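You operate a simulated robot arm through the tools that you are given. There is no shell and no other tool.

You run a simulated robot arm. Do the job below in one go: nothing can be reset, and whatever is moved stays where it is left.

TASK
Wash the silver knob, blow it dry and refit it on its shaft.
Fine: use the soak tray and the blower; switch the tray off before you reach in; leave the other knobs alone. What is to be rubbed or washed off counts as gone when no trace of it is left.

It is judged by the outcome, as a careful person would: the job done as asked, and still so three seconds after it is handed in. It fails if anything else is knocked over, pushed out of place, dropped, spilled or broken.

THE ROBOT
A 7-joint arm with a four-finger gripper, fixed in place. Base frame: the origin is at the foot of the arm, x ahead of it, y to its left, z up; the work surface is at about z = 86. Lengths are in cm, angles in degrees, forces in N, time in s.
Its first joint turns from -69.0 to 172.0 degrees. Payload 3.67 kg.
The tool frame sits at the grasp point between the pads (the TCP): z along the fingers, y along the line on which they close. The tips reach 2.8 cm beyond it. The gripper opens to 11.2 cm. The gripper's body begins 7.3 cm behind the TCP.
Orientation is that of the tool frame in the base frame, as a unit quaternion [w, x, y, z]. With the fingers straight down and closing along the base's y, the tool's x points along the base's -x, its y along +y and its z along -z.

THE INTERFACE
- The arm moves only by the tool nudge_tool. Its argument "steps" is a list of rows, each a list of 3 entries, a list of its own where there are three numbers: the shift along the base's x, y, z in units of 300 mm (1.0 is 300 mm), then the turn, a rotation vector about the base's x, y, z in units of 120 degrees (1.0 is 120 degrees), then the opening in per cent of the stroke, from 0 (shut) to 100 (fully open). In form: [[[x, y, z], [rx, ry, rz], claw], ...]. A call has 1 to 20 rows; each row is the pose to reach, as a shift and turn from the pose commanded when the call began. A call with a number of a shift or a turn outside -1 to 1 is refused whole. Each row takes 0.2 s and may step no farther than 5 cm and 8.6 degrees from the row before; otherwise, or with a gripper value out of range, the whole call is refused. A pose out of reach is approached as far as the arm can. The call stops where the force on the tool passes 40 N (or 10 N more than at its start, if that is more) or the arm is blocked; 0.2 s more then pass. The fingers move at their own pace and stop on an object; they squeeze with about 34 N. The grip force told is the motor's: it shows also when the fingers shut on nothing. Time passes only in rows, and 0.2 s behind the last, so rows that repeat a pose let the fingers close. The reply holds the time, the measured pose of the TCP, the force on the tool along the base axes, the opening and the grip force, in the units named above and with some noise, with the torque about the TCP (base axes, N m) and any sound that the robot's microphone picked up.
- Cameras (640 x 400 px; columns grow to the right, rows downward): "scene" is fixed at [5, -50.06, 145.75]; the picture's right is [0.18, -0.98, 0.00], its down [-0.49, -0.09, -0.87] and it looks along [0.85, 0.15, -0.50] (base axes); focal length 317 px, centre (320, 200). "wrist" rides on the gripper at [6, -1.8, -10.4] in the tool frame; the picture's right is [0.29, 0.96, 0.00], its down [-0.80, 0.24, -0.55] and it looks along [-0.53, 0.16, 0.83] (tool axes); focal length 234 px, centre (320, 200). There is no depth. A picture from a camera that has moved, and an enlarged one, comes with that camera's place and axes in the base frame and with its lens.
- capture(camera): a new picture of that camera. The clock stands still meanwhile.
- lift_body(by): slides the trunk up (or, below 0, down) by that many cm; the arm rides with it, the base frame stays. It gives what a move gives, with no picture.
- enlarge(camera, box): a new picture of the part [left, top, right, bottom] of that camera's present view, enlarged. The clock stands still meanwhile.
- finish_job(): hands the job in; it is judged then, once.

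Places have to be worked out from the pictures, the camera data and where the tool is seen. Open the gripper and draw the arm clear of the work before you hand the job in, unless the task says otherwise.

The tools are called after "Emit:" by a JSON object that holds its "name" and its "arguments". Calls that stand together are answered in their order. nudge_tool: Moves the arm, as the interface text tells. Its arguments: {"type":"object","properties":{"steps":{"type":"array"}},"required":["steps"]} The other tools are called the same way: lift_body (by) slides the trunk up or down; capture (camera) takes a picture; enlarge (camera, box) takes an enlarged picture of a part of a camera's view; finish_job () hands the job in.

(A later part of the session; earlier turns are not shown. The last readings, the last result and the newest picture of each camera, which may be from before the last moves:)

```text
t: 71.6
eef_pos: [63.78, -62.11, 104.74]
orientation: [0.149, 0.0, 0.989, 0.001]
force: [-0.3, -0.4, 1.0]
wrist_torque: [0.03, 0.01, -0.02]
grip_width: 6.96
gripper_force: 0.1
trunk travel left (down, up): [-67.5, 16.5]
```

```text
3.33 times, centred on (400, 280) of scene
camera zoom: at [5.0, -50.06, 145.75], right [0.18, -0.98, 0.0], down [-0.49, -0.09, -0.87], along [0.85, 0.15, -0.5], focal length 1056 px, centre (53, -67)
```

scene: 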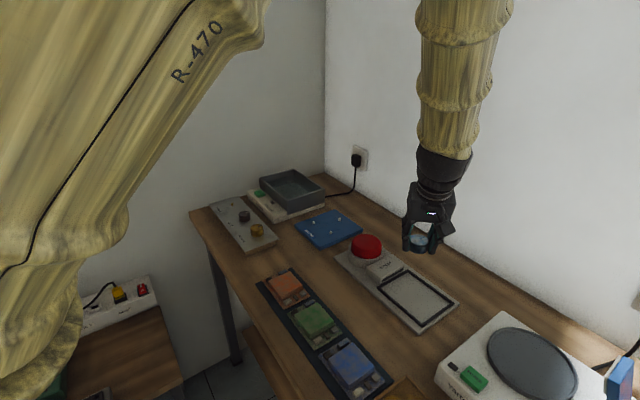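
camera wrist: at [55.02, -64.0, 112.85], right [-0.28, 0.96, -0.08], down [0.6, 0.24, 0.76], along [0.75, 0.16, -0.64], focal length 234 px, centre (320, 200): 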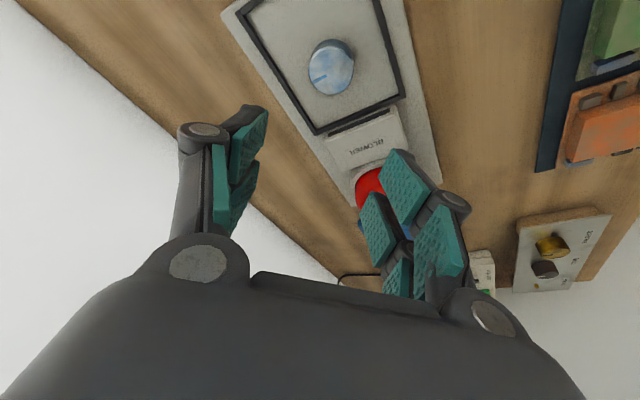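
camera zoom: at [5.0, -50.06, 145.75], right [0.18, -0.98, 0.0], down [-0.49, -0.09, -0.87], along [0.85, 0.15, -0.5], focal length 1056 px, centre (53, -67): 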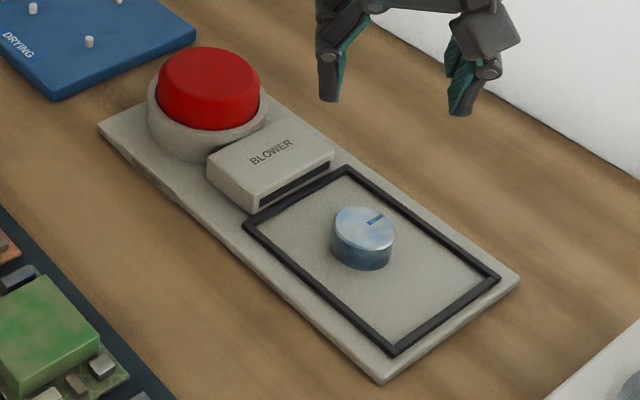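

The knob is well placed in front of the nozzle. I'll move over the red button with fingers closed, staying high, and check alignment.

Emit:
{"name": "nudge_tool", "arguments": {"steps": [[[0.1, 0.09, 0], [0, 0, 0], 40], [[0.2, 0.19, 0], [0, 0, 0], 10], [[0.3, 0.28, 0], [0, 0, 0], 0], [[0.4, 0.37, 0], [0, 0, 0], 0], [[0.43, 0.397, 0], [0, 0, 0], 0], [[0.43, 0.397, -0.05], [0, 0, 0], 0], [[0.43, 0.397, -0.05], [0, 0, 0], 0]]}}

Emit:
{"name": "capture", "arguments": {"camera": "wrist"}}

Emit:
{"name": "enlarge", "arguments": {"camera": "scene", "box": [320, 170, 440, 290]}}

```text
t: 73.2
eef_pos: [76.94, -50.07, 103.3]
orientation: [0.151, 0.001, 0.989, 0.0]
force: [0.4, 0.4, 0.4]
wrist_torque: [-0.01, -0.01, 0.0]
grip_width: 0.0
gripper_force: 34.1
trunk travel left (down, up): [-67.5, 16.5]
```

```text
taken
camera wrist: at [68.23, -52.01, 111.45], right [-0.28, 0.96, -0.09], down [0.6, 0.24, 0.77], along [0.75, 0.16, -0.64], focal length 234 px, centre (320, 200)
```

wrist: 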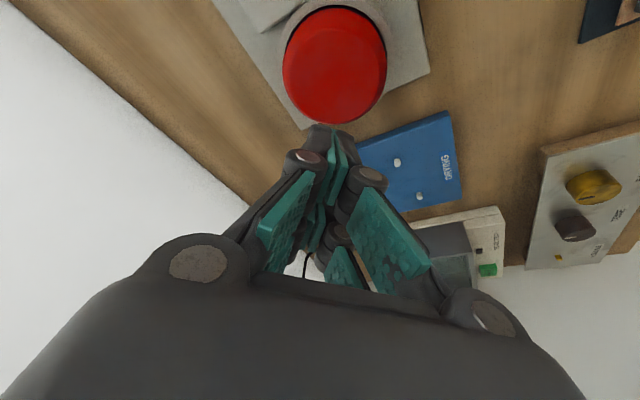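

```text
3.33 times, centred on (380, 230) of scene
camera zoom: at [5.0, -50.06, 145.75], right [0.18, -0.98, 0.0], down [-0.49, -0.09, -0.87], along [0.85, 0.15, -0.5], focal length 1056 px, centre (120, 100)
```

zoom: 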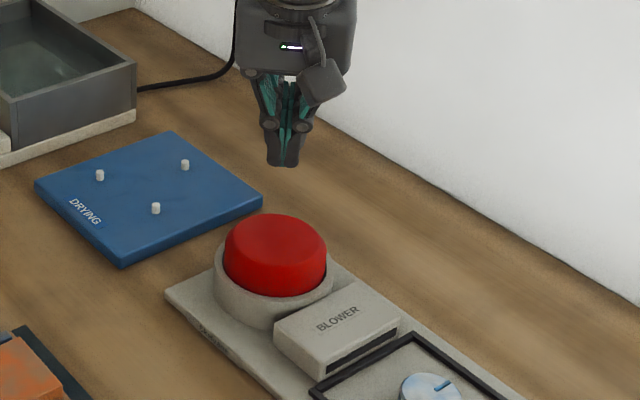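

Red button top is at about (75.3, -50.3, 92.8). I'll correct 1 cm back in x and come down to just above it.

Emit:
{"name": "nudge_tool", "arguments": {"steps": [[[-0.033, 0, -0.06], [0, 0, 0], 0], [[-0.033, 0, -0.13], [0, 0, 0], 0], [[-0.033, 0, -0.18], [0, 0, 0], 0], [[-0.033, 0, -0.18], [0, 0, 0], 0]]}}

Emit:
{"name": "enlarge", "arguments": {"camera": "scene", "box": [320, 170, 440, 290]}}

Emit:
{"name": "capture", "arguments": {"camera": "wrist"}}

```text
t: 74.2
eef_pos: [75.91, -50.35, 97.91]
orientation: [0.149, 0.0, 0.989, 0.0]
force: [-0.2, -0.7, 0.4]
wrist_torque: [-0.01, 0.01, -0.03]
grip_width: 0.0
gripper_force: 33.7
trunk travel left (down, up): [-67.5, 16.5]
```

```text
3.33 times, centred on (380, 230) of scene
camera zoom: at [5.0, -50.06, 145.75], right [0.18, -0.98, 0.0], down [-0.49, -0.09, -0.87], along [0.85, 0.15, -0.5], focal length 1056 px, centre (120, 100)
```

zoom: 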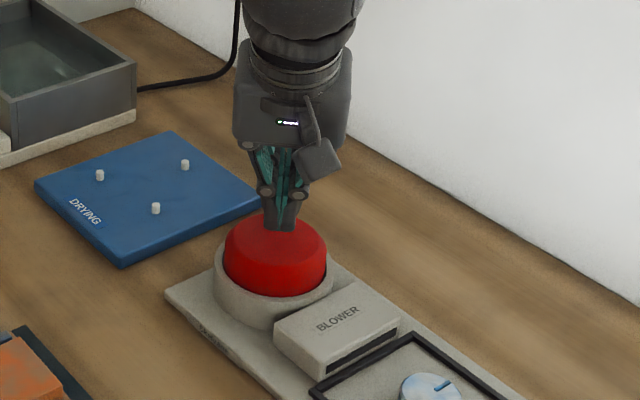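

```text
taken
camera wrist: at [67.15, -52.19, 106.07], right [-0.28, 0.96, -0.08], down [0.6, 0.24, 0.77], along [0.75, 0.16, -0.64], focal length 234 px, centre (320, 200)
```

wrist: 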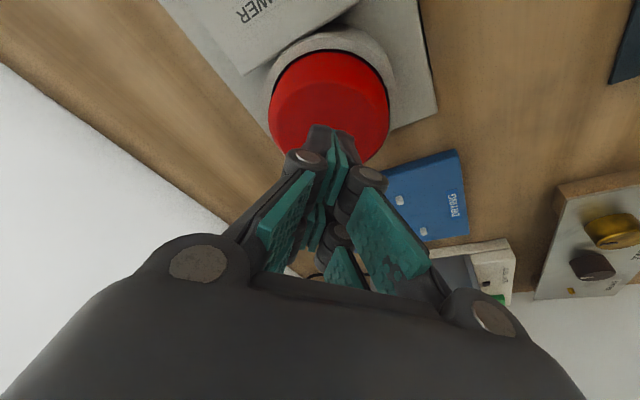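

Tips are over the red dome. Pressing down slowly in 0.3 cm steps.

Emit:
{"name": "nudge_tool", "arguments": {"steps": [[[0, 0, -0.01], [0, 0, 0], 0], [[0, 0, -0.02], [0, 0, 0], 0], [[0, 0, -0.03], [0, 0, 0], 0], [[0, 0, -0.04], [0, 0, 0], 0]]}}

Emit:
{"name": "enlarge", "arguments": {"camera": "scene", "box": [320, 200, 470, 320]}}

```text
t: 75.2
eef_pos: [75.88, -50.33, 96.69]
orientation: [0.15, 0.0, 0.989, -0.001]
force: [-0.6, 0.2, 0.3]
wrist_torque: [0.03, 0.0, -0.02]
grip_width: 0.0
gripper_force: 34.0
trunk travel left (down, up): [-67.5, 16.5]
```

```text
3.33 times, centred on (395, 260) of scene
camera zoom: at [5.0, -50.06, 145.75], right [0.18, -0.98, 0.0], down [-0.49, -0.09, -0.87], along [0.85, 0.15, -0.5], focal length 1056 px, centre (70, 0)
```

zoom: 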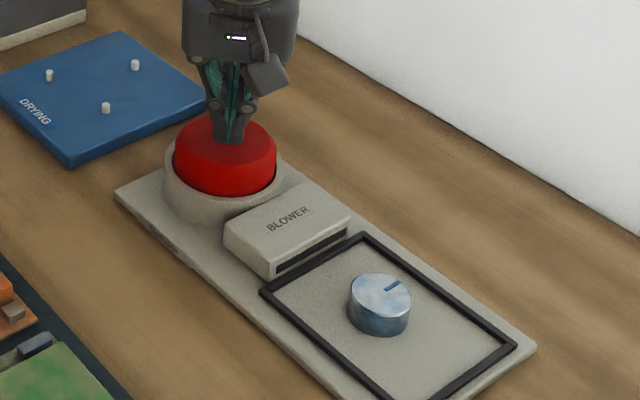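

Not yet touching. I'll continue pressing in small steps.

Emit:
{"name": "nudge_tool", "arguments": {"steps": [[[0, 0, -0.01], [0, 0, 0], 0], [[0, 0, -0.02], [0, 0, 0], 0], [[0, 0, -0.03], [0, 0, 0], 0], [[0, 0, -0.03], [0, 0, 0], 0]]}}

Emit:
{"name": "enlarge", "arguments": {"camera": "scene", "box": [320, 200, 470, 320]}}

```text
t: 76.2
eef_pos: [75.88, -50.25, 95.8]
orientation: [0.15, 0.0, 0.989, -0.001]
force: [0.3, -0.2, -0.1]
wrist_torque: [0.01, -0.03, 0.03]
grip_width: 0.0
gripper_force: 33.9
trunk travel left (down, up): [-67.5, 16.5]
```

```text
3.33 times, centred on (395, 260) of scene
camera zoom: at [5.0, -50.06, 145.75], right [0.18, -0.98, 0.0], down [-0.49, -0.09, -0.87], along [0.85, 0.15, -0.5], focal length 1056 px, centre (70, 0)
```

zoom: 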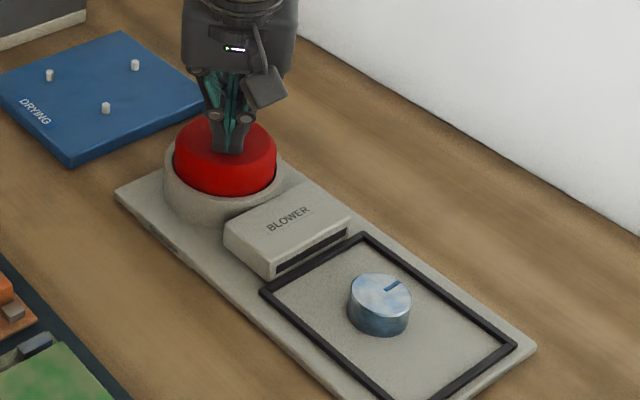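

The dome may just be starting to move; no force or sound yet. I'll press further.

Emit:
{"name": "nudge_tool", "arguments": {"steps": [[[0, 0, -0.01], [0, 0, 0], 0], [[0, 0, -0.02], [0, 0, 0], 0], [[0, 0, -0.03], [0, 0, 0], 0], [[0, 0, -0.03], [0, 0, 0], 0]]}}

Emit:
{"name": "enlarge", "arguments": {"camera": "scene", "box": [320, 200, 470, 320]}}

```text
t: 77.2
eef_pos: [75.75, -50.45, 94.9]
orientation: [0.149, 0.0, 0.989, 0.0]
force: [1.6, 0.5, 1.8]
wrist_torque: [0.02, 0.01, -0.01]
grip_width: 0.61
gripper_force: 35.6
trunk travel left (down, up): [-67.5, 16.5]
heard: click
```

```text
3.33 times, centred on (395, 260) of scene
camera zoom: at [5.0, -50.06, 145.75], right [0.18, -0.98, 0.0], down [-0.49, -0.09, -0.87], along [0.85, 0.15, -0.5], focal length 1056 px, centre (70, 0)
```

zoom: 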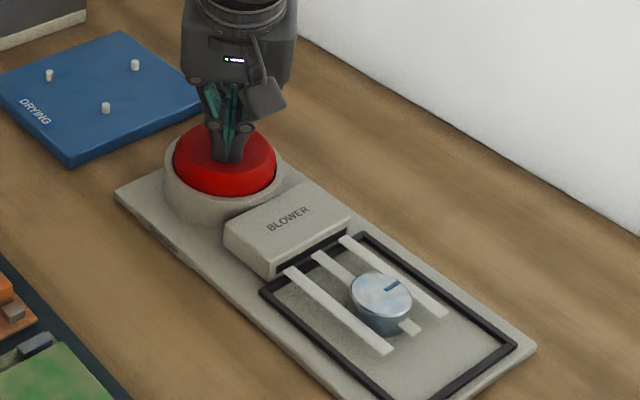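

Click, and the air streaks now run over the knob. I'll hold the button here for 4 s and watch the knob dry.

Emit:
{"name": "nudge_tool", "arguments": {"steps": [[[0, 0, 0], [0, 0, 0], 0], [[0, 0, 0], [0, 0, 0], 0], [[0, 0, 0], [0, 0, 0], 0], [[0, 0, 0], [0, 0, 0], 0], [[0, 0, 0], [0, 0, 0], 0], [[0, 0, 0], [0, 0, 0], 0], [[0, 0, 0], [0, 0, 0], 0], [[0, 0, 0], [0, 0, 0], 0], [[0, 0, 0], [0, 0, 0], 0], [[0, 0, 0], [0, 0, 0], 0], [[0, 0, 0], [0, 0, 0], 0], [[0, 0, 0], [0, 0, 0], 0], [[0, 0, 0], [0, 0, 0], 0], [[0, 0, 0], [0, 0, 0], 0], [[0, 0, 0], [0, 0, 0], 0], [[0, 0, 0], [0, 0, 0], 0], [[0, 0, 0], [0, 0, 0], 0], [[0, 0, 0], [0, 0, 0], 0], [[0, 0, 0], [0, 0, 0], 0], [[0, 0, 0], [0, 0, 0], 0]]}}

Emit:
{"name": "enlarge", "arguments": {"camera": "scene", "box": [320, 200, 470, 320]}}

Emit:
{"name": "enlarge", "arguments": {"camera": "scene", "box": [410, 270, 458, 310]}}

```text
t: 81.4
eef_pos: [75.78, -50.33, 94.95]
orientation: [0.15, 0.001, 0.989, 0.001]
force: [-0.4, 0.0, 2.5]
wrist_torque: [-0.01, 0.04, -0.01]
grip_width: 0.61
gripper_force: 36.3
trunk travel left (down, up): [-67.5, 16.5]
```

```text
3.33 times, centred on (395, 260) of scene
camera zoom: at [5.0, -50.06, 145.75], right [0.18, -0.98, 0.0], down [-0.49, -0.09, -0.87], along [0.85, 0.15, -0.5], focal length 1056 px, centre (70, 0)
```

zoom: 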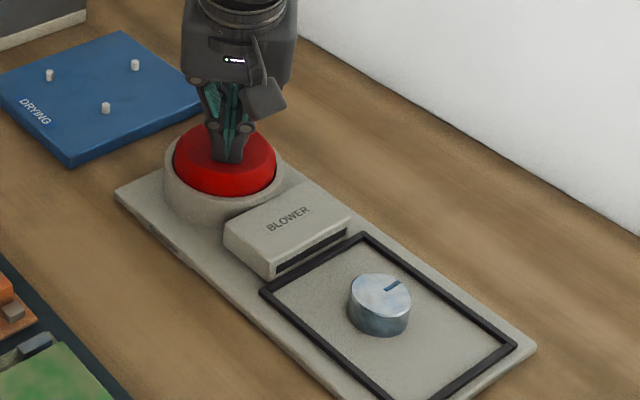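

```text
10.00 times, centred on (434, 290) of scene
camera zoom: at [5.0, -50.06, 145.75], right [0.18, -0.98, 0.0], down [-0.49, -0.09, -0.87], along [0.85, 0.15, -0.5], focal length 3169 px, centre (-820, -700)
```

zoom: 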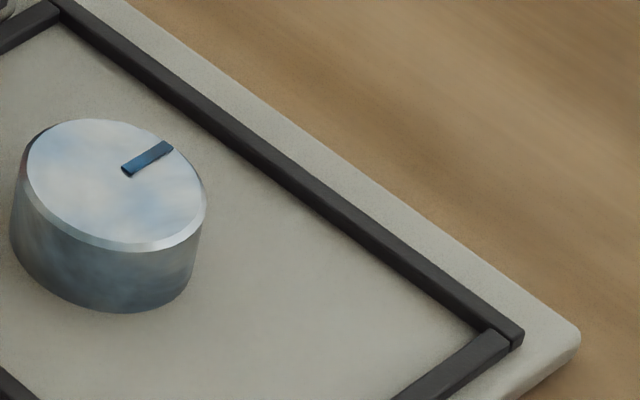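

The blower runs a timed burst and has stopped; the knob is drier but still shows blue. I'll release and press again for another burst.

Emit:
{"name": "nudge_tool", "arguments": {"steps": [[[0, 0, 0.03], [0, 0, 0], 0], [[0, 0, 0.06], [0, 0, 0], 0], [[0, 0, 0.07], [0, 0, 0], 0], [[0, 0, 0.07], [0, 0, 0], 0], [[0, 0, 0.05], [0, 0, 0], 0], [[0, 0, 0.03], [0, 0, 0], 0], [[0, 0, 0.02], [0, 0, 0], 0], [[0, 0, 0.01], [0, 0, 0], 0], [[0, 0, 0], [0, 0, 0], 0], [[0, 0, 0], [0, 0, 0], 0]]}}

Emit:
{"name": "enlarge", "arguments": {"camera": "scene", "box": [320, 200, 470, 320]}}

```text
t: 83.6
eef_pos: [75.88, -50.39, 94.73]
orientation: [0.15, 0.0, 0.989, 0.0]
force: [-1.3, -0.4, 2.3]
wrist_torque: [0.05, 0.1, -0.02]
grip_width: 0.58
gripper_force: 35.1
trunk travel left (down, up): [-67.5, 16.5]
heard: click
```

```text
3.33 times, centred on (395, 260) of scene
camera zoom: at [5.0, -50.06, 145.75], right [0.18, -0.98, 0.0], down [-0.49, -0.09, -0.87], along [0.85, 0.15, -0.5], focal length 1056 px, centre (70, 0)
```

zoom: 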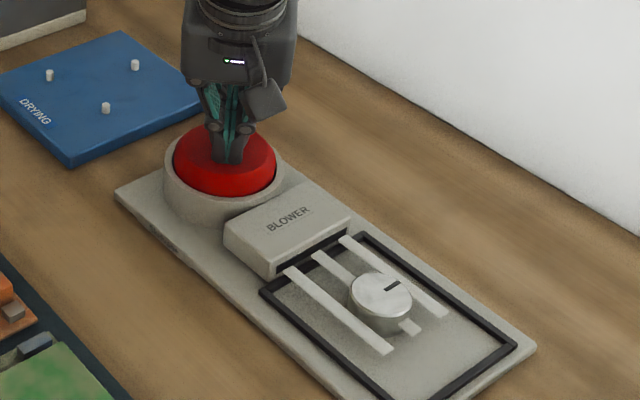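

The second burst is running and the blue tint already looks gone. I'll wait for it to end and inspect.

Emit:
{"name": "nudge_tool", "arguments": {"steps": [[[0, 0, 0], [0, 0, 0], 0], [[0, 0, 0], [0, 0, 0], 0], [[0, 0, 0], [0, 0, 0], 0], [[0, 0, 0], [0, 0, 0], 0], [[0, 0, 0], [0, 0, 0], 0], [[0, 0, 0], [0, 0, 0], 0], [[0, 0, 0], [0, 0, 0], 0], [[0, 0, 0], [0, 0, 0], 0], [[0, 0, 0], [0, 0, 0], 0], [[0, 0, 0], [0, 0, 0], 0], [[0, 0, 0], [0, 0, 0], 0], [[0, 0, 0], [0, 0, 0], 0], [[0, 0, 0], [0, 0, 0], 0], [[0, 0, 0], [0, 0, 0], 0], [[0, 0, 0], [0, 0, 0], 0], [[0, 0, 0], [0, 0, 0], 0], [[0, 0, 0], [0, 0, 0], 0]]}}

Emit:
{"name": "enlarge", "arguments": {"camera": "scene", "box": [390, 265, 438, 305]}}

Emit:
{"name": "enlarge", "arguments": {"camera": "scene", "box": [320, 200, 470, 320]}}

```text
t: 87.2
eef_pos: [75.77, -50.28, 94.7]
orientation: [0.15, 0.0, 0.989, 0.0]
force: [0.4, 0.0, 3.3]
wrist_torque: [-0.06, 0.02, 0.01]
grip_width: 0.61
gripper_force: 35.0
trunk travel left (down, up): [-67.5, 16.5]
```

```text
10.00 times, centred on (414, 285) of scene
camera zoom: at [5.0, -50.06, 145.75], right [0.18, -0.98, 0.0], down [-0.49, -0.09, -0.87], along [0.85, 0.15, -0.5], focal length 3169 px, centre (-620, -650)
```

zoom: 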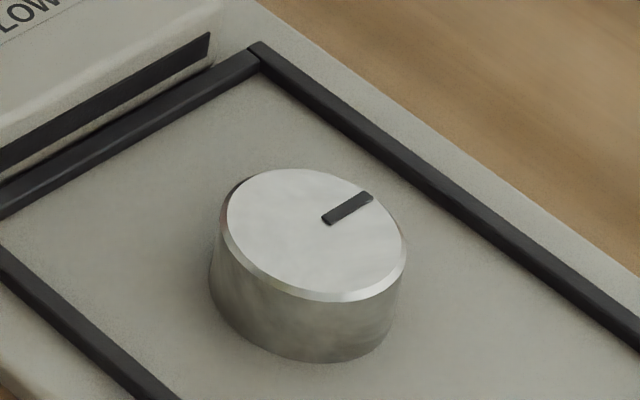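

```text
3.33 times, centred on (395, 260) of scene
camera zoom: at [5.0, -50.06, 145.75], right [0.18, -0.98, 0.0], down [-0.49, -0.09, -0.87], along [0.85, 0.15, -0.5], focal length 1056 px, centre (70, 0)
```

zoom: 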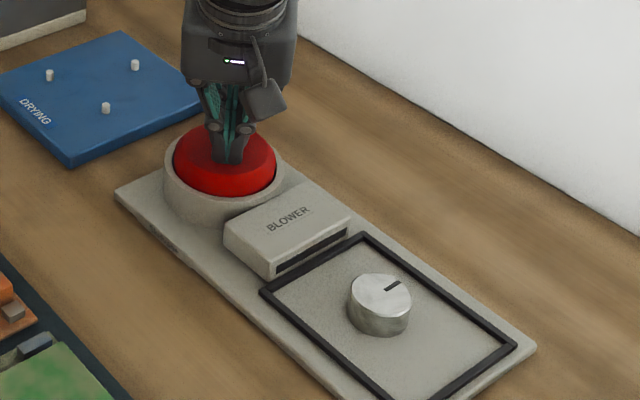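

The knob now looks clean bright silver with no blue left. I'll give it one more burst to make sure it is fully dry, then compare.

Emit:
{"name": "nudge_tool", "arguments": {"steps": [[[0, 0, 0.03], [0, 0, 0], 0], [[0, 0, 0.06], [0, 0, 0], 0], [[0, 0, 0.07], [0, 0, 0], 0], [[0, 0, 0.07], [0, 0, 0], 0], [[0, 0, 0.05], [0, 0, 0], 0], [[0, 0, 0.03], [0, 0, 0], 0], [[0, 0, 0.02], [0, 0, 0], 0], [[0, 0, 0.01], [0, 0, 0], 0], [[0, 0, 0], [0, 0, 0], 0], [[0, 0, 0], [0, 0, 0], 0]]}}

Emit:
{"name": "nudge_tool", "arguments": {"steps": [[[0, 0, 0.04], [0, 0, 0], 0], [[0, 0, 0.1], [0, 0, 0], 0], [[0, 0, 0.2], [0, 0, 0], 0], [[0, 0, 0.3], [0, 0, 0], 0], [[0, 0, 0.3], [0, 0, 0], 0], [[0, 0, 0.3], [0, 0, 0], 0], [[0, 0, 0.3], [0, 0, 0], 0], [[0, 0, 0.3], [0, 0, 0], 0], [[0, 0, 0.3], [0, 0, 0], 0], [[0, 0, 0.3], [0, 0, 0], 0], [[0, 0, 0.3], [0, 0, 0], 0], [[0, 0, 0.3], [0, 0, 0], 0], [[0, 0, 0.3], [0, 0, 0], 0], [[0, 0, 0.3], [0, 0, 0], 0], [[0, 0, 0.3], [0, 0, 0], 0], [[0, 0, 0.3], [0, 0, 0], 0], [[0, 0, 0.3], [0, 0, 0], 0], [[0, 0, 0.3], [0, 0, 0], 0]]}}

Emit:
{"name": "enlarge", "arguments": {"camera": "scene", "box": [390, 265, 438, 305]}}

Emit:
{"name": "capture", "arguments": {"camera": "scene"}}

```text
t: 89.4
eef_pos: [75.83, -50.37, 94.77]
orientation: [0.149, 0.0, 0.989, 0.0]
force: [-0.1, 1.8, 3.5]
wrist_torque: [-0.01, 0.02, -0.04]
grip_width: 0.61
gripper_force: 35.7
trunk travel left (down, up): [-67.5, 16.5]
heard: click
```

```text
t: 93.2
eef_pos: [75.84, -50.38, 103.75]
orientation: [0.15, 0.0, 0.989, 0.0]
force: [0.0, -0.5, -0.4]
wrist_torque: [-0.02, 0.01, -0.02]
grip_width: 0.01
gripper_force: 36.0
trunk travel left (down, up): [-67.5, 16.5]
```

```text
10.00 times, centred on (414, 285) of scene
camera zoom: at [5.0, -50.06, 145.75], right [0.18, -0.98, 0.0], down [-0.49, -0.09, -0.87], along [0.85, 0.15, -0.5], focal length 3169 px, centre (-620, -650)
```

zoom: 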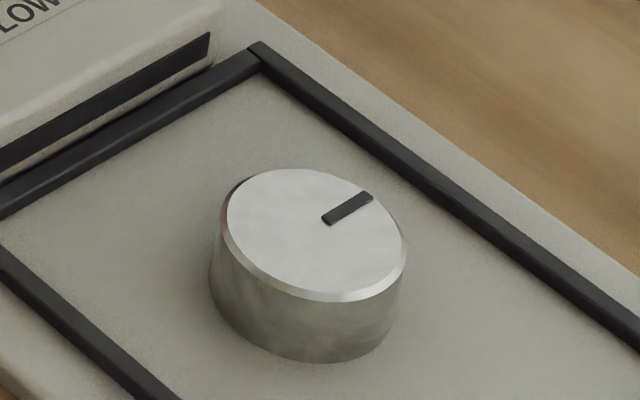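

```text
taken
```

scene: 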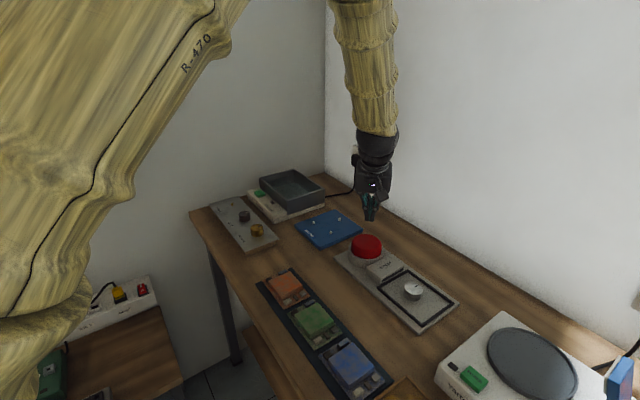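

No change: the knob is dry and clean. I'll go back over it with open fingers and check its position with the wrist camera.

Emit:
{"name": "nudge_tool", "arguments": {"steps": [[[-0.1, -0.1, 0.03], [0, 0, 0], 20], [[-0.2, -0.2, 0.03], [0, 0, 0], 50], [[-0.3, -0.3, 0.03], [0, 0, 0], 62], [[-0.3967, -0.397, 0.03], [0, 0, 0], 62], [[-0.3967, -0.397, 0.03], [0, 0, 0], 62]]}}

Emit:
{"name": "capture", "arguments": {"camera": "wrist"}}

Emit:
{"name": "enlarge", "arguments": {"camera": "wrist", "box": [280, 20, 390, 110]}}

```text
t: 94.4
eef_pos: [63.76, -61.89, 104.65]
orientation: [0.149, -0.001, 0.989, 0.0]
force: [1.2, 0.3, -0.1]
wrist_torque: [-0.03, 0.0, 0.0]
grip_width: 6.96
gripper_force: 0.0
trunk travel left (down, up): [-67.5, 16.5]
```

```text
taken
camera wrist: at [55.1, -63.74, 112.78], right [-0.28, 0.96, -0.08], down [0.6, 0.24, 0.76], along [0.75, 0.16, -0.64], focal length 234 px, centre (320, 200)
```

wrist: 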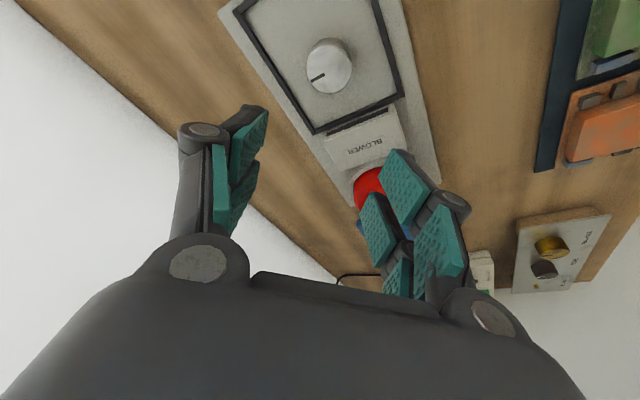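

```text
4.44 times, centred on (335, 65) of wrist
camera zoom: at [55.1, -63.74, 112.78], right [-0.28, 0.96, -0.08], down [0.6, 0.24, 0.76], along [0.75, 0.16, -0.64], focal length 1041 px, centre (253, 800)
```

zoom: 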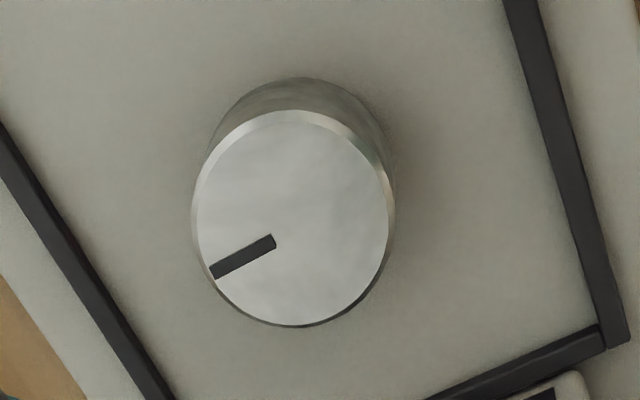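

The knob is at (64.6, -62.3), clean and dry, pointer unchanged. I'll descend straight onto it with open fingers.

Emit:
{"name": "nudge_tool", "arguments": {"steps": [[[-0.002, -0.002, -0.12], [0, 0, 0], 62], [[-0.002, -0.002, -0.25], [0, 0, 0], 62], [[-0.002, -0.002, -0.35], [0, 0, 0], 62], [[-0.002, -0.002, -0.41], [0, 0, 0], 62], [[-0.002, -0.002, -0.45], [0, 0, 0], 62], [[-0.002, -0.002, -0.473], [0, 0, 0], 62], [[-0.002, -0.002, -0.473], [0, 0, 0], 62]]}}

Emit:
{"name": "capture", "arguments": {"camera": "wrist"}}

```text
t: 96.0
eef_pos: [63.86, -62.35, 90.48]
orientation: [0.15, 0.001, 0.989, 0.0]
force: [0.0, 0.0, -0.2]
wrist_torque: [-0.01, 0.0, 0.04]
grip_width: 6.93
gripper_force: 0.1
trunk travel left (down, up): [-67.5, 16.5]
```

```text
taken
camera wrist: at [55.15, -64.31, 98.67], right [-0.28, 0.96, -0.08], down [0.6, 0.24, 0.77], along [0.75, 0.16, -0.64], focal length 234 px, centre (320, 200)
```

wrist: 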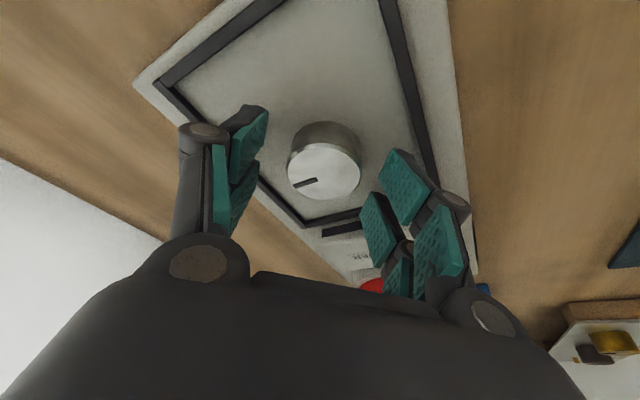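

The knob is centred between the pads. Closing gently on it.

Emit:
{"name": "nudge_tool", "arguments": {"steps": [[[0, 0, 0], [0, 0, 0], 52], [[0, 0, 0], [0, 0, 0], 46], [[0, 0, 0], [0, 0, 0], 42], [[0, 0, 0], [0, 0, 0], 38], [[0, 0, 0], [0, 0, 0], 25], [[0, 0, 0], [0, 0, 0], 0], [[0, 0, 0], [0, 0, 0], 0]]}}

Emit:
{"name": "enlarge", "arguments": {"camera": "wrist", "box": [240, 110, 400, 220]}}

```text
t: 97.6
eef_pos: [63.81, -62.39, 90.59]
orientation: [0.149, 0.0, 0.989, -0.001]
force: [-0.1, -0.1, 1.5]
wrist_torque: [0.01, 0.01, -0.04]
grip_width: 4.19
gripper_force: 33.5
trunk travel left (down, up): [-67.5, 16.5]
```

```text
3.64 times, centred on (320, 165) of wrist
camera zoom: at [55.15, -64.31, 98.67], right [-0.28, 0.96, -0.08], down [0.6, 0.24, 0.77], along [0.75, 0.16, -0.64], focal length 852 px, centre (320, 327)
```

zoom: 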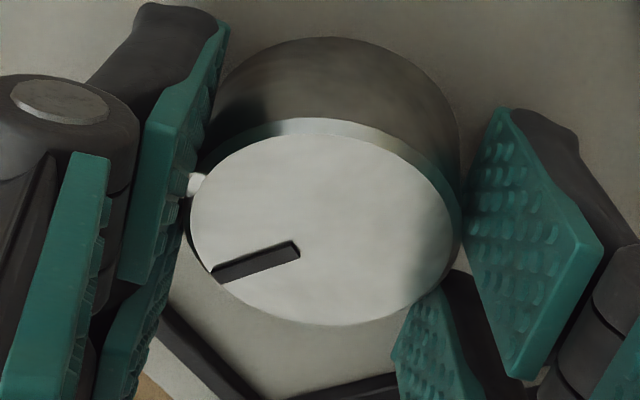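

Firm grip at 4.19 cm. I'll lift straight up to z≈105.

Emit:
{"name": "nudge_tool", "arguments": {"steps": [[[0, 0, 0.02], [0, 0, 0], 0], [[0, 0, 0.05], [0, 0, 0], 0], [[0, 0, 0.1], [0, 0, 0], 0], [[0, 0, 0.2], [0, 0, 0], 0], [[0, 0, 0.32], [0, 0, 0], 0], [[0, 0, 0.44], [0, 0, 0], 0], [[0, 0, 0.4813], [0, 0, 0], 0], [[0, 0, 0.4813], [0, 0, 0], 0]]}}

Emit:
{"name": "nudge_tool", "arguments": {"steps": [[[0.11, 0.108, 0], [0, 0, 0], 0], [[0.22, 0.217, 0], [0, 0, 0], 0], [[0.33, 0.325, 0], [0, 0, 0], 0], [[0.44, 0.433, 0], [0, 0, 0], 0], [[0.55, 0.542, 0], [0, 0, 0], 0], [[0.655, 0.65, 0], [0, 0, 0], 0], [[0.655, 0.65, 0], [0, 0, 0], 0]]}}

Emit:
{"name": "capture", "arguments": {"camera": "scene"}}

Emit:
{"name": "capture", "arguments": {"camera": "wrist"}}

```text
t: 99.4
eef_pos: [63.89, -62.39, 105.18]
orientation: [0.15, 0.001, 0.989, 0.001]
force: [0.0, 0.4, -0.6]
wrist_torque: [0.03, 0.02, -0.03]
grip_width: 4.21
gripper_force: 33.8
trunk travel left (down, up): [-67.5, 16.5]
```

```text
t: 101.0
eef_pos: [83.62, -43.13, 105.08]
orientation: [0.15, 0.001, 0.989, 0.001]
force: [-0.1, -0.1, -0.7]
wrist_torque: [0.03, -0.03, 0.03]
grip_width: 4.19
gripper_force: 34.1
trunk travel left (down, up): [-67.5, 16.5]
```

```text
taken
```

scene: 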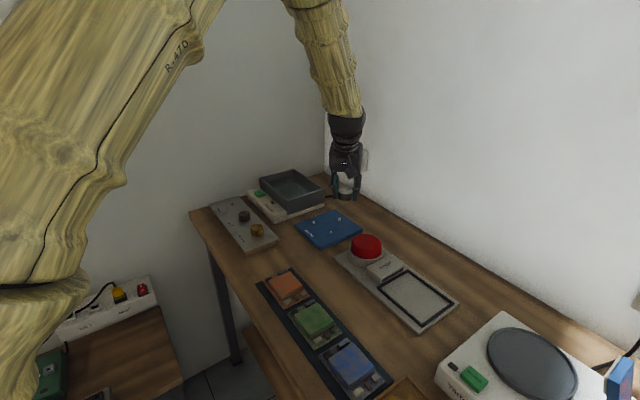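

```text
taken
camera wrist: at [74.74, -44.91, 113.27], right [-0.27, 0.96, -0.08], down [0.6, 0.24, 0.77], along [0.75, 0.16, -0.64], focal length 234 px, centre (320, 200)
```

wrist: 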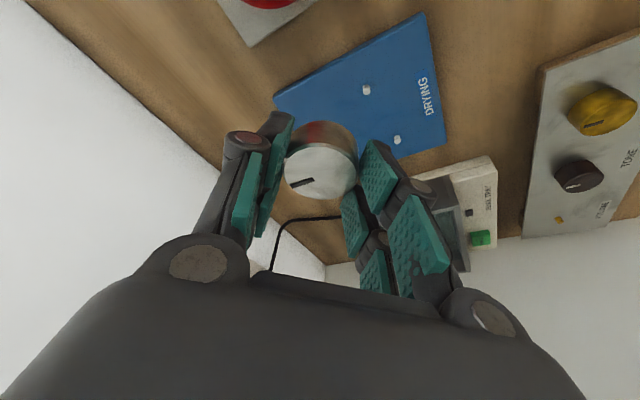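

Carrying the dry knob back toward the control panel at z=105, in two legs.

Emit:
{"name": "nudge_tool", "arguments": {"steps": [[[0.033, 0.133, 0], [0, 0, 0], 0], [[0.067, 0.267, 0], [0, 0, 0], 0], [[0.1, 0.4, 0], [0, 0, 0], 0], [[0.133, 0.533, 0], [0, 0, 0], 0], [[0.167, 0.667, 0], [0, 0, 0], 0], [[0.2, 0.8, 0], [0, 0, 0], 0], [[0.2, 0.8, 0], [0, 0, 0], 0]]}}

Emit:
{"name": "nudge_tool", "arguments": {"steps": [[[0.032, 0.13, 0], [0, 0, 0], 0], [[0.064, 0.26, 0], [0, 0, 0], 0], [[0.096, 0.39, -0.01], [0, 0, 0], 0], [[0.1277, 0.5387, -0.02], [0, 0, 0], 0], [[0.1277, 0.5387, -0.0333], [0, 0, 0], 0], [[0.1277, 0.5387, -0.0333], [0, 0, 0], 0], [[0.1277, 0.5387, -0.0333], [0, 0, 0], 0]]}}

Emit:
{"name": "capture", "arguments": {"camera": "wrist"}}

Emit:
{"name": "enlarge", "arguments": {"camera": "scene", "box": [195, 130, 275, 220]}}

```text
t: 102.6
eef_pos: [89.62, -18.58, 105.06]
orientation: [0.15, 0.001, 0.989, 0.001]
force: [0.3, -1.8, -0.9]
wrist_torque: [0.02, 0.02, 0.03]
grip_width: 4.19
gripper_force: 34.1
trunk travel left (down, up): [-67.5, 16.5]
```

```text
t: 104.2
eef_pos: [93.29, -2.6, 103.87]
orientation: [0.15, 0.001, 0.989, 0.001]
force: [1.2, 0.1, -0.7]
wrist_torque: [0.05, -0.04, -0.01]
grip_width: 4.21
gripper_force: 34.3
trunk travel left (down, up): [-67.5, 16.5]
```

```text
taken
camera wrist: at [84.51, -4.6, 112.03], right [-0.28, 0.96, -0.08], down [0.6, 0.24, 0.77], along [0.75, 0.16, -0.64], focal length 234 px, centre (320, 200)
```

wrist: 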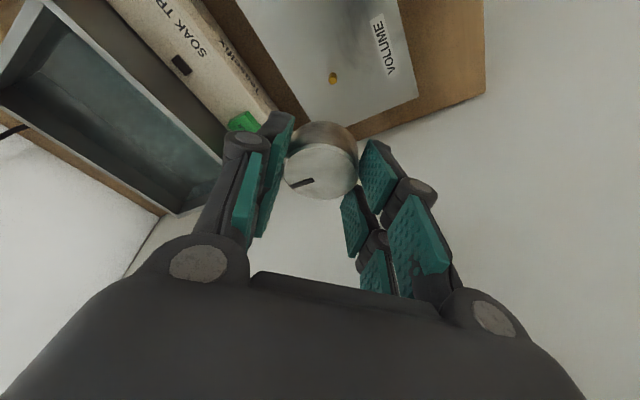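

```text
4.44 times, centred on (235, 175) of scene
camera zoom: at [5.0, -50.06, 145.75], right [0.18, -0.98, 0.0], down [-0.49, -0.09, -0.87], along [0.85, 0.15, -0.5], focal length 1408 px, centre (698, 311)
```

zoom: 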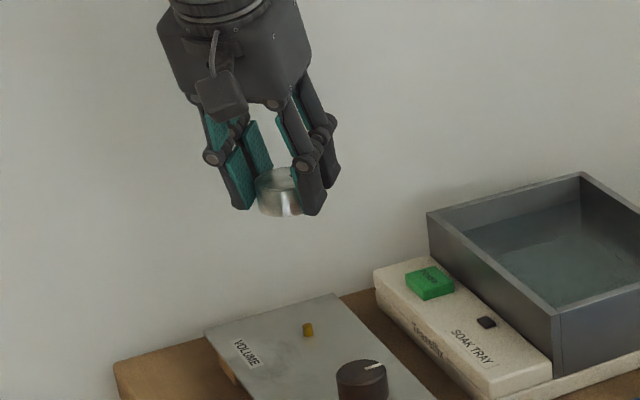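

Hovering over the shaft. I'll compare the knob's position in the grip with the original grasp using the same crop, and look at the shaft.

Emit:
{"name": "enlarge", "arguments": {"camera": "wrist", "box": [240, 110, 400, 220]}}

Emit:
{"name": "enlarge", "arguments": {"camera": "wrist", "box": [301, 58, 365, 98]}}

Emit:
{"name": "enlarge", "arguments": {"camera": "scene", "box": [215, 155, 250, 185]}}

```text
3.64 times, centred on (320, 165) of wrist
camera zoom: at [84.51, -4.6, 112.03], right [-0.28, 0.96, -0.08], down [0.6, 0.24, 0.77], along [0.75, 0.16, -0.64], focal length 852 px, centre (320, 327)
```

zoom: 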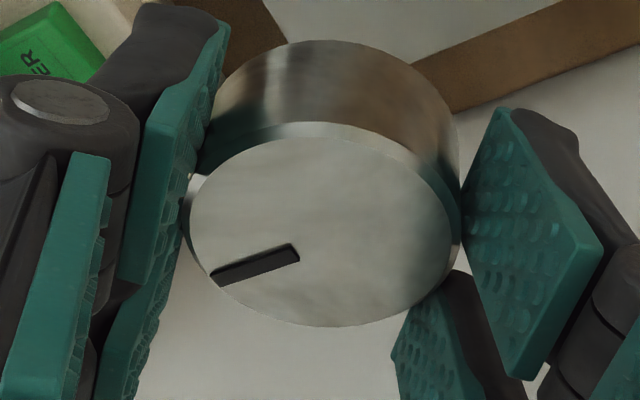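

```text
10.00 times, centred on (333, 78) of wrist
camera zoom: at [84.51, -4.6, 112.03], right [-0.28, 0.96, -0.08], down [0.6, 0.24, 0.77], along [0.75, 0.16, -0.64], focal length 2342 px, centre (190, 1420)
```

zoom: 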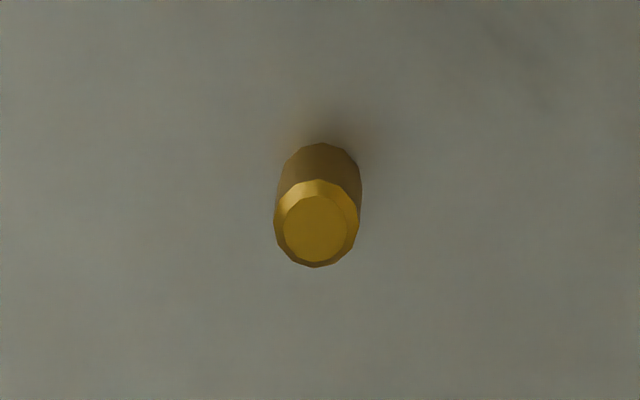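

```text
13.33 times, centred on (232, 170) of scene
camera zoom: at [5.0, -50.06, 145.75], right [0.18, -0.98, 0.0], down [-0.49, -0.09, -0.87], along [0.85, 0.15, -0.5], focal length 4225 px, centre (1487, 600)
```

zoom: 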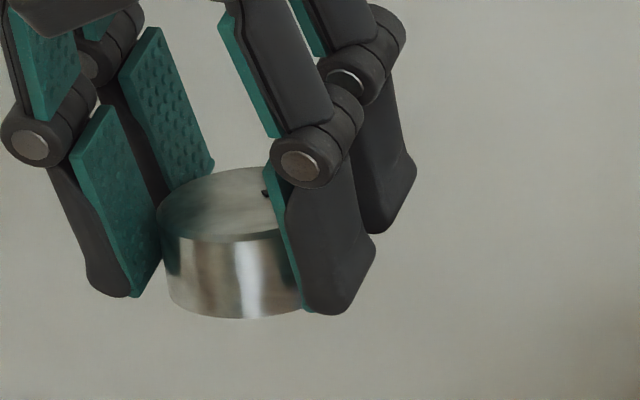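

Comparing with the original crop, the knob sits purely about 0.33 cm lower in the grip with no sideways shift. At the original grasp on the shaft the wrist camera stood at (84.53, -4.45), so I'll correct y by +0.15 and come down to just above the shaft, then re-check the camera pose.

Emit:
{"name": "nudge_tool", "arguments": {"steps": [[[0, 0.005, -0.1], [0, 0, 0], 0], [[0, 0.005, -0.2], [0, 0, 0], 0], [[0, 0.005, -0.27], [0, 0, 0], 0], [[0, 0.005, -0.31], [0, 0, 0], 0], [[0, 0.005, -0.32], [0, 0, 0], 0], [[0, 0.005, -0.32], [0, 0, 0], 0], [[0, 0.005, -0.32], [0, 0, 0], 0]]}}

Emit:
{"name": "capture", "arguments": {"camera": "wrist"}}

Emit:
{"name": "enlarge", "arguments": {"camera": "scene", "box": [210, 170, 260, 210]}}

```text
t: 105.8
eef_pos: [93.4, -2.58, 94.31]
orientation: [0.149, 0.0, 0.989, 0.0]
force: [0.5, 0.2, 0.0]
wrist_torque: [0.02, -0.02, 0.01]
grip_width: 4.2
gripper_force: 34.2
trunk travel left (down, up): [-67.5, 16.5]
```

```text
taken
camera wrist: at [84.6, -4.33, 102.41], right [-0.28, 0.96, -0.08], down [0.6, 0.24, 0.77], along [0.75, 0.16, -0.64], focal length 234 px, centre (320, 200)
```

wrist: 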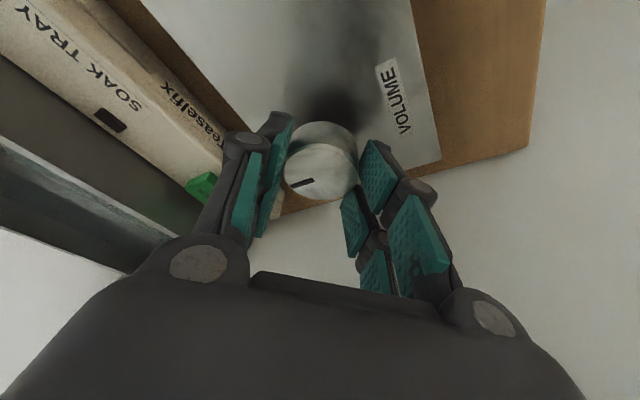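

```text
10.00 times, centred on (235, 190) of scene
camera zoom: at [5.0, -50.06, 145.75], right [0.18, -0.98, 0.0], down [-0.49, -0.09, -0.87], along [0.85, 0.15, -0.5], focal length 3169 px, centre (1170, 300)
```

zoom: 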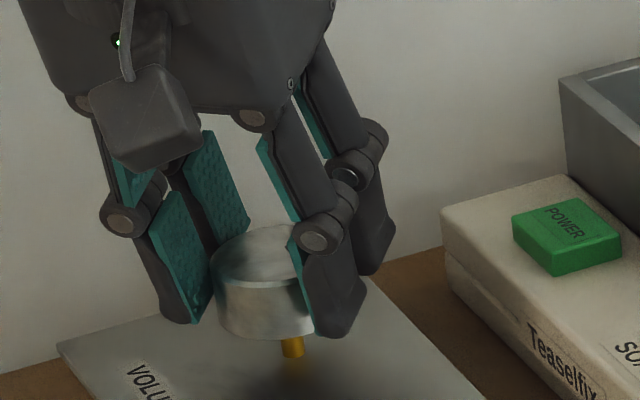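

The shaft is visible just under the knob. I'll zoom further into both views to judge the remaining offset before inserting.

Emit:
{"name": "enlarge", "arguments": {"camera": "scene", "box": [225, 190, 245, 208]}}

Emit:
{"name": "enlarge", "arguments": {"camera": "wrist", "box": [240, 90, 400, 220]}}

```text
16.00 times, centred on (235, 199) of scene
camera zoom: at [5.0, -50.06, 145.75], right [0.18, -0.98, 0.0], down [-0.49, -0.09, -0.87], along [0.85, 0.15, -0.5], focal length 5070 px, centre (1680, 216)
```

zoom: 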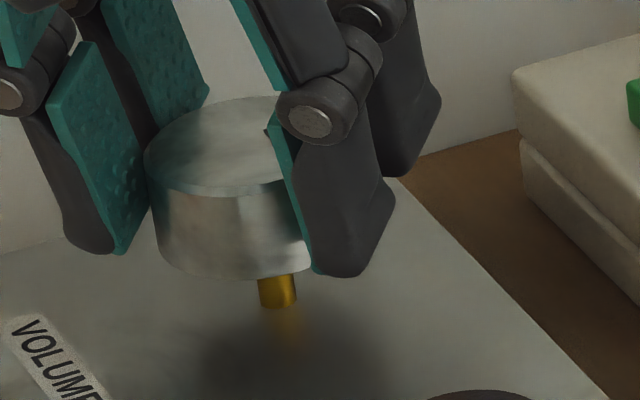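

```text
3.08 times, centred on (320, 155) of wrist
camera zoom: at [84.6, -4.33, 102.41], right [-0.28, 0.96, -0.08], down [0.6, 0.24, 0.77], along [0.75, 0.16, -0.64], focal length 720 px, centre (320, 338)
```

zoom: 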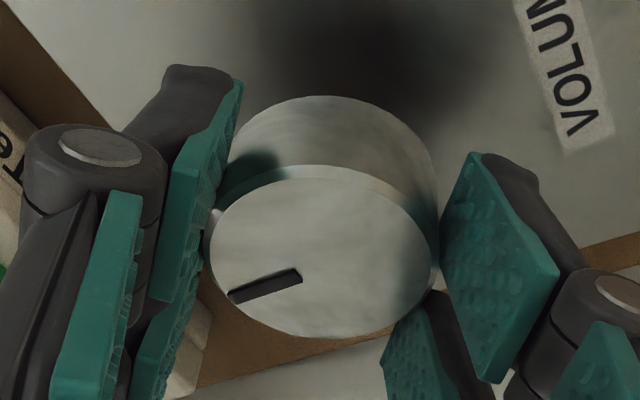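

Both the camera pose (84.60, -4.33 vs. target 84.53, -4.45) and the scene view suggest the knob is about 0.1 cm too far in +y. I'll make that tiny correction and re-read the pose.

Emit:
{"name": "nudge_tool", "arguments": {"steps": [[[-0.002, -0.0035, 0], [0, 0, 0], 0], [[-0.002, -0.0035, 0], [0, 0, 0], 0], [[-0.002, -0.0035, 0], [0, 0, 0], 0], [[-0.002, -0.0035, 0], [0, 0, 0], 0]]}}

Emit:
{"name": "enlarge", "arguments": {"camera": "wrist", "box": [240, 90, 400, 220]}}

Emit:
{"name": "enlarge", "arguments": {"camera": "scene", "box": [225, 190, 245, 208]}}

```text
t: 106.8
eef_pos: [93.34, -2.46, 94.4]
orientation: [0.15, 0.001, 0.989, 0.0]
force: [-0.8, -0.4, -0.6]
wrist_torque: [0.04, -0.01, -0.02]
grip_width: 4.21
gripper_force: 33.9
trunk travel left (down, up): [-67.5, 16.5]
```

```text
3.08 times, centred on (320, 155) of wrist
camera zoom: at [84.53, -4.44, 102.45], right [-0.28, 0.96, -0.08], down [0.6, 0.24, 0.76], along [0.75, 0.16, -0.64], focal length 720 px, centre (320, 338)
```

zoom: 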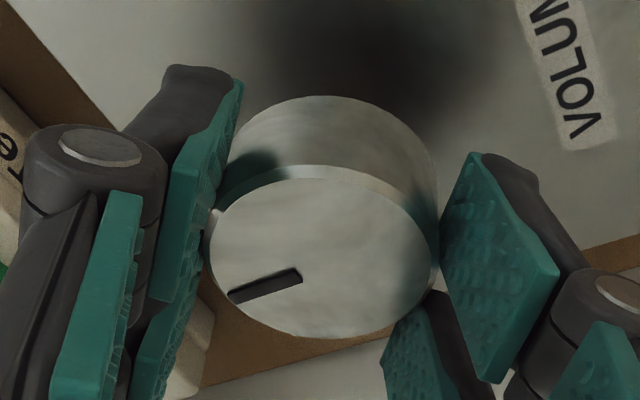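

```text
16.00 times, centred on (235, 199) of scene
camera zoom: at [5.0, -50.06, 145.75], right [0.18, -0.98, 0.0], down [-0.49, -0.09, -0.87], along [0.85, 0.15, -0.5], focal length 5070 px, centre (1680, 216)
```

zoom: 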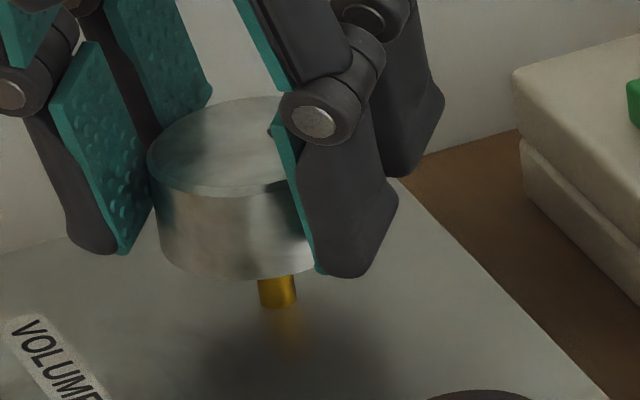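

The camera pose is now exactly at the target (84.53, -4.44). I'll lower in small steps and watch the force as the knob meets the shaft.

Emit:
{"name": "nudge_tool", "arguments": {"steps": [[[0, 0, -0.01], [0, 0, 0], 0], [[0, 0, -0.02], [0, 0, 0], 0], [[0, 0, -0.028], [0, 0, 0], 0], [[0, 0, -0.034], [0, 0, 0], 0], [[0, 0, -0.034], [0, 0, 0], 0]]}}

Emit:
{"name": "enlarge", "arguments": {"camera": "scene", "box": [225, 190, 245, 208]}}

Emit:
{"name": "enlarge", "arguments": {"camera": "wrist", "box": [240, 90, 400, 220]}}

```text
t: 108.0
eef_pos: [93.4, -2.62, 93.58]
orientation: [0.149, 0.0, 0.989, 0.0]
force: [-1.0, 0.5, -0.3]
wrist_torque: [0.0, -0.01, 0.02]
grip_width: 4.19
gripper_force: 33.8
trunk travel left (down, up): [-67.5, 16.5]
```

```text
16.00 times, centred on (235, 199) of scene
camera zoom: at [5.0, -50.06, 145.75], right [0.18, -0.98, 0.0], down [-0.49, -0.09, -0.87], along [0.85, 0.15, -0.5], focal length 5070 px, centre (1680, 216)
```

zoom: 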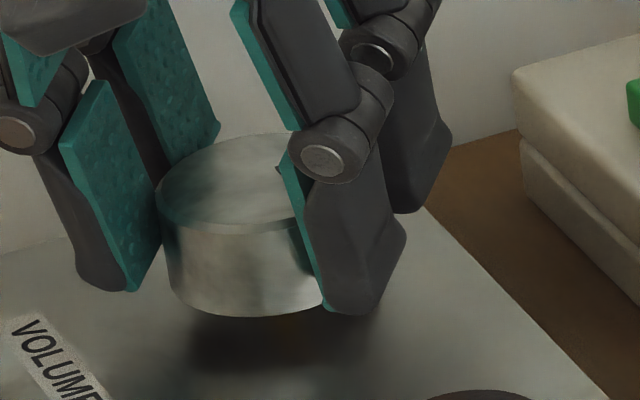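

```text
3.08 times, centred on (320, 155) of wrist
camera zoom: at [84.56, -4.48, 101.53], right [-0.28, 0.96, -0.09], down [0.6, 0.24, 0.77], along [0.75, 0.16, -0.64], focal length 720 px, centre (320, 338)
```

zoom: 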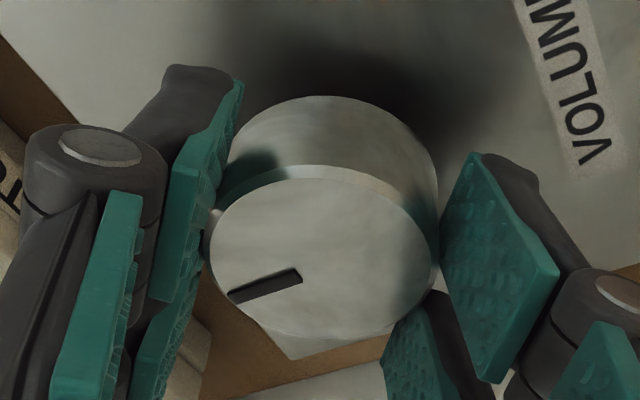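

No contact force yet; about 0.8 cm of travel remains. I'll continue in 0.12 cm steps.

Emit:
{"name": "nudge_tool", "arguments": {"steps": [[[0, 0, -0.004], [0, 0, 0], 0], [[0, 0, -0.008], [0, 0, 0], 0], [[0, 0, -0.012], [0, 0, 0], 0], [[0, 0, -0.012], [0, 0, 0], 0]]}}

Emit:
{"name": "enlarge", "arguments": {"camera": "wrist", "box": [240, 90, 400, 220]}}

```text
t: 109.0
eef_pos: [93.32, -2.55, 93.05]
orientation: [0.15, -0.001, 0.989, 0.001]
force: [0.3, 0.2, -0.8]
wrist_torque: [0.01, 0.02, 0.0]
grip_width: 4.2
gripper_force: 33.7
trunk travel left (down, up): [-67.5, 16.5]
```

```text
3.08 times, centred on (320, 155) of wrist
camera zoom: at [84.54, -4.38, 101.19], right [-0.28, 0.96, -0.08], down [0.6, 0.24, 0.76], along [0.75, 0.16, -0.64], focal length 720 px, centre (320, 338)
```

zoom: 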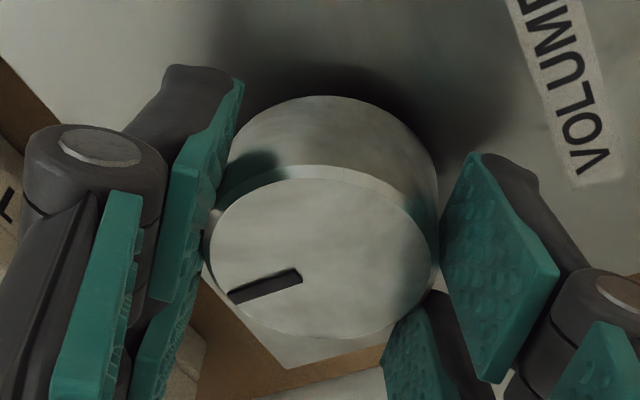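

Still free of force at 93.05, which suggests the hole is sliding over the shaft. Continuing down in 0.12 cm steps.

Emit:
{"name": "nudge_tool", "arguments": {"steps": [[[0, 0, -0.004], [0, 0, 0], 0], [[0, 0, -0.008], [0, 0, 0], 0], [[0, 0, -0.01], [0, 0, 0], 0], [[0, 0, -0.01], [0, 0, 0], 0]]}}

Emit:
{"name": "enlarge", "arguments": {"camera": "scene", "box": [225, 190, 245, 208]}}

```text
t: 110.0
eef_pos: [93.36, -2.59, 92.72]
orientation: [0.149, 0.0, 0.989, 0.001]
force: [-0.2, -0.5, -1.2]
wrist_torque: [0.03, 0.02, 0.0]
grip_width: 4.21
gripper_force: 34.0
trunk travel left (down, up): [-67.5, 16.5]
```

```text
16.00 times, centred on (235, 199) of scene
camera zoom: at [5.0, -50.06, 145.75], right [0.18, -0.98, 0.0], down [-0.49, -0.09, -0.87], along [0.85, 0.15, -0.5], focal length 5070 px, centre (1680, 216)
```

zoom: 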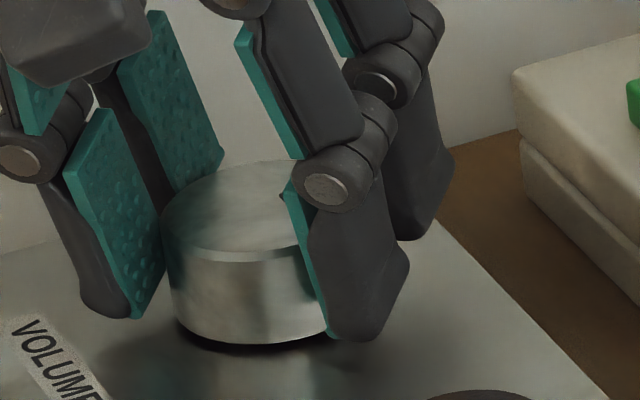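

The knob is very near its seated height, with a thin gap left. A few more 0.1 cm steps down.

Emit:
{"name": "nudge_tool", "arguments": {"steps": [[[0, 0, -0.004], [0, 0, 0], 0], [[0, 0, -0.008], [0, 0, 0], 0], [[0, 0, -0.008], [0, 0, 0], 0]]}}

Emit:
{"name": "enlarge", "arguments": {"camera": "scene", "box": [225, 190, 245, 208]}}

Emit:
{"name": "enlarge", "arguments": {"camera": "wrist", "box": [240, 90, 400, 220]}}

```text
t: 110.8
eef_pos: [93.37, -2.6, 92.59]
orientation: [0.15, 0.0, 0.989, -0.001]
force: [0.2, 0.3, 1.0]
wrist_torque: [0.01, -0.04, -0.02]
grip_width: 4.2
gripper_force: 33.7
trunk travel left (down, up): [-67.5, 16.5]
```

```text
16.00 times, centred on (235, 199) of scene
camera zoom: at [5.0, -50.06, 145.75], right [0.18, -0.98, 0.0], down [-0.49, -0.09, -0.87], along [0.85, 0.15, -0.5], focal length 5070 px, centre (1680, 216)
```

zoom: 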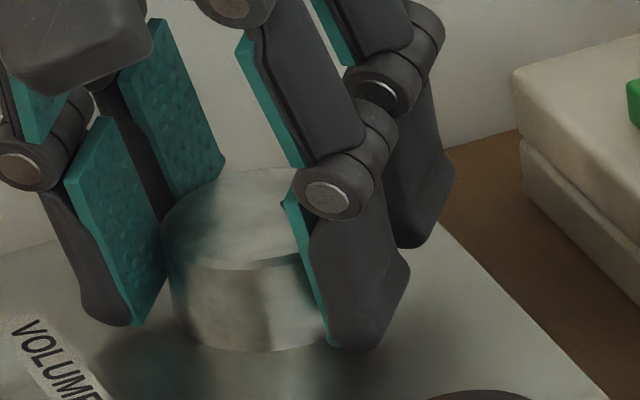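

```text
3.08 times, centred on (320, 155) of wrist
camera zoom: at [84.57, -4.45, 100.64], right [-0.28, 0.96, -0.09], down [0.6, 0.24, 0.77], along [0.75, 0.16, -0.64], focal length 720 px, centre (320, 338)
```

zoom: 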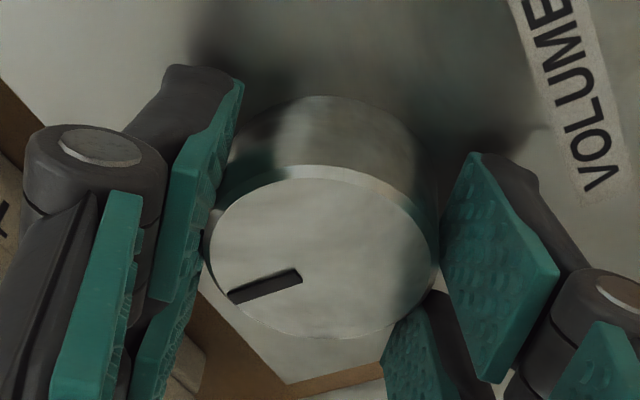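

The knob's lower edge now matches its original seated height. I'll press down another 0.15 cm to confirm it is bottomed on the panel.

Emit:
{"name": "nudge_tool", "arguments": {"steps": [[[0, 0, -0.003], [0, 0, 0], 0], [[0, 0, -0.006], [0, 0, 0], 0], [[0, 0, -0.006], [0, 0, 0], 0]]}}

```text
t: 111.6
eef_pos: [93.43, -2.54, 92.6]
orientation: [0.151, 0.0, 0.988, 0.0]
force: [4.5, 2.7, 12.9]
wrist_torque: [0.12, -0.08, -0.01]
grip_width: 4.2
gripper_force: 34.3
trunk travel left (down, up): [-67.5, 16.5]
```

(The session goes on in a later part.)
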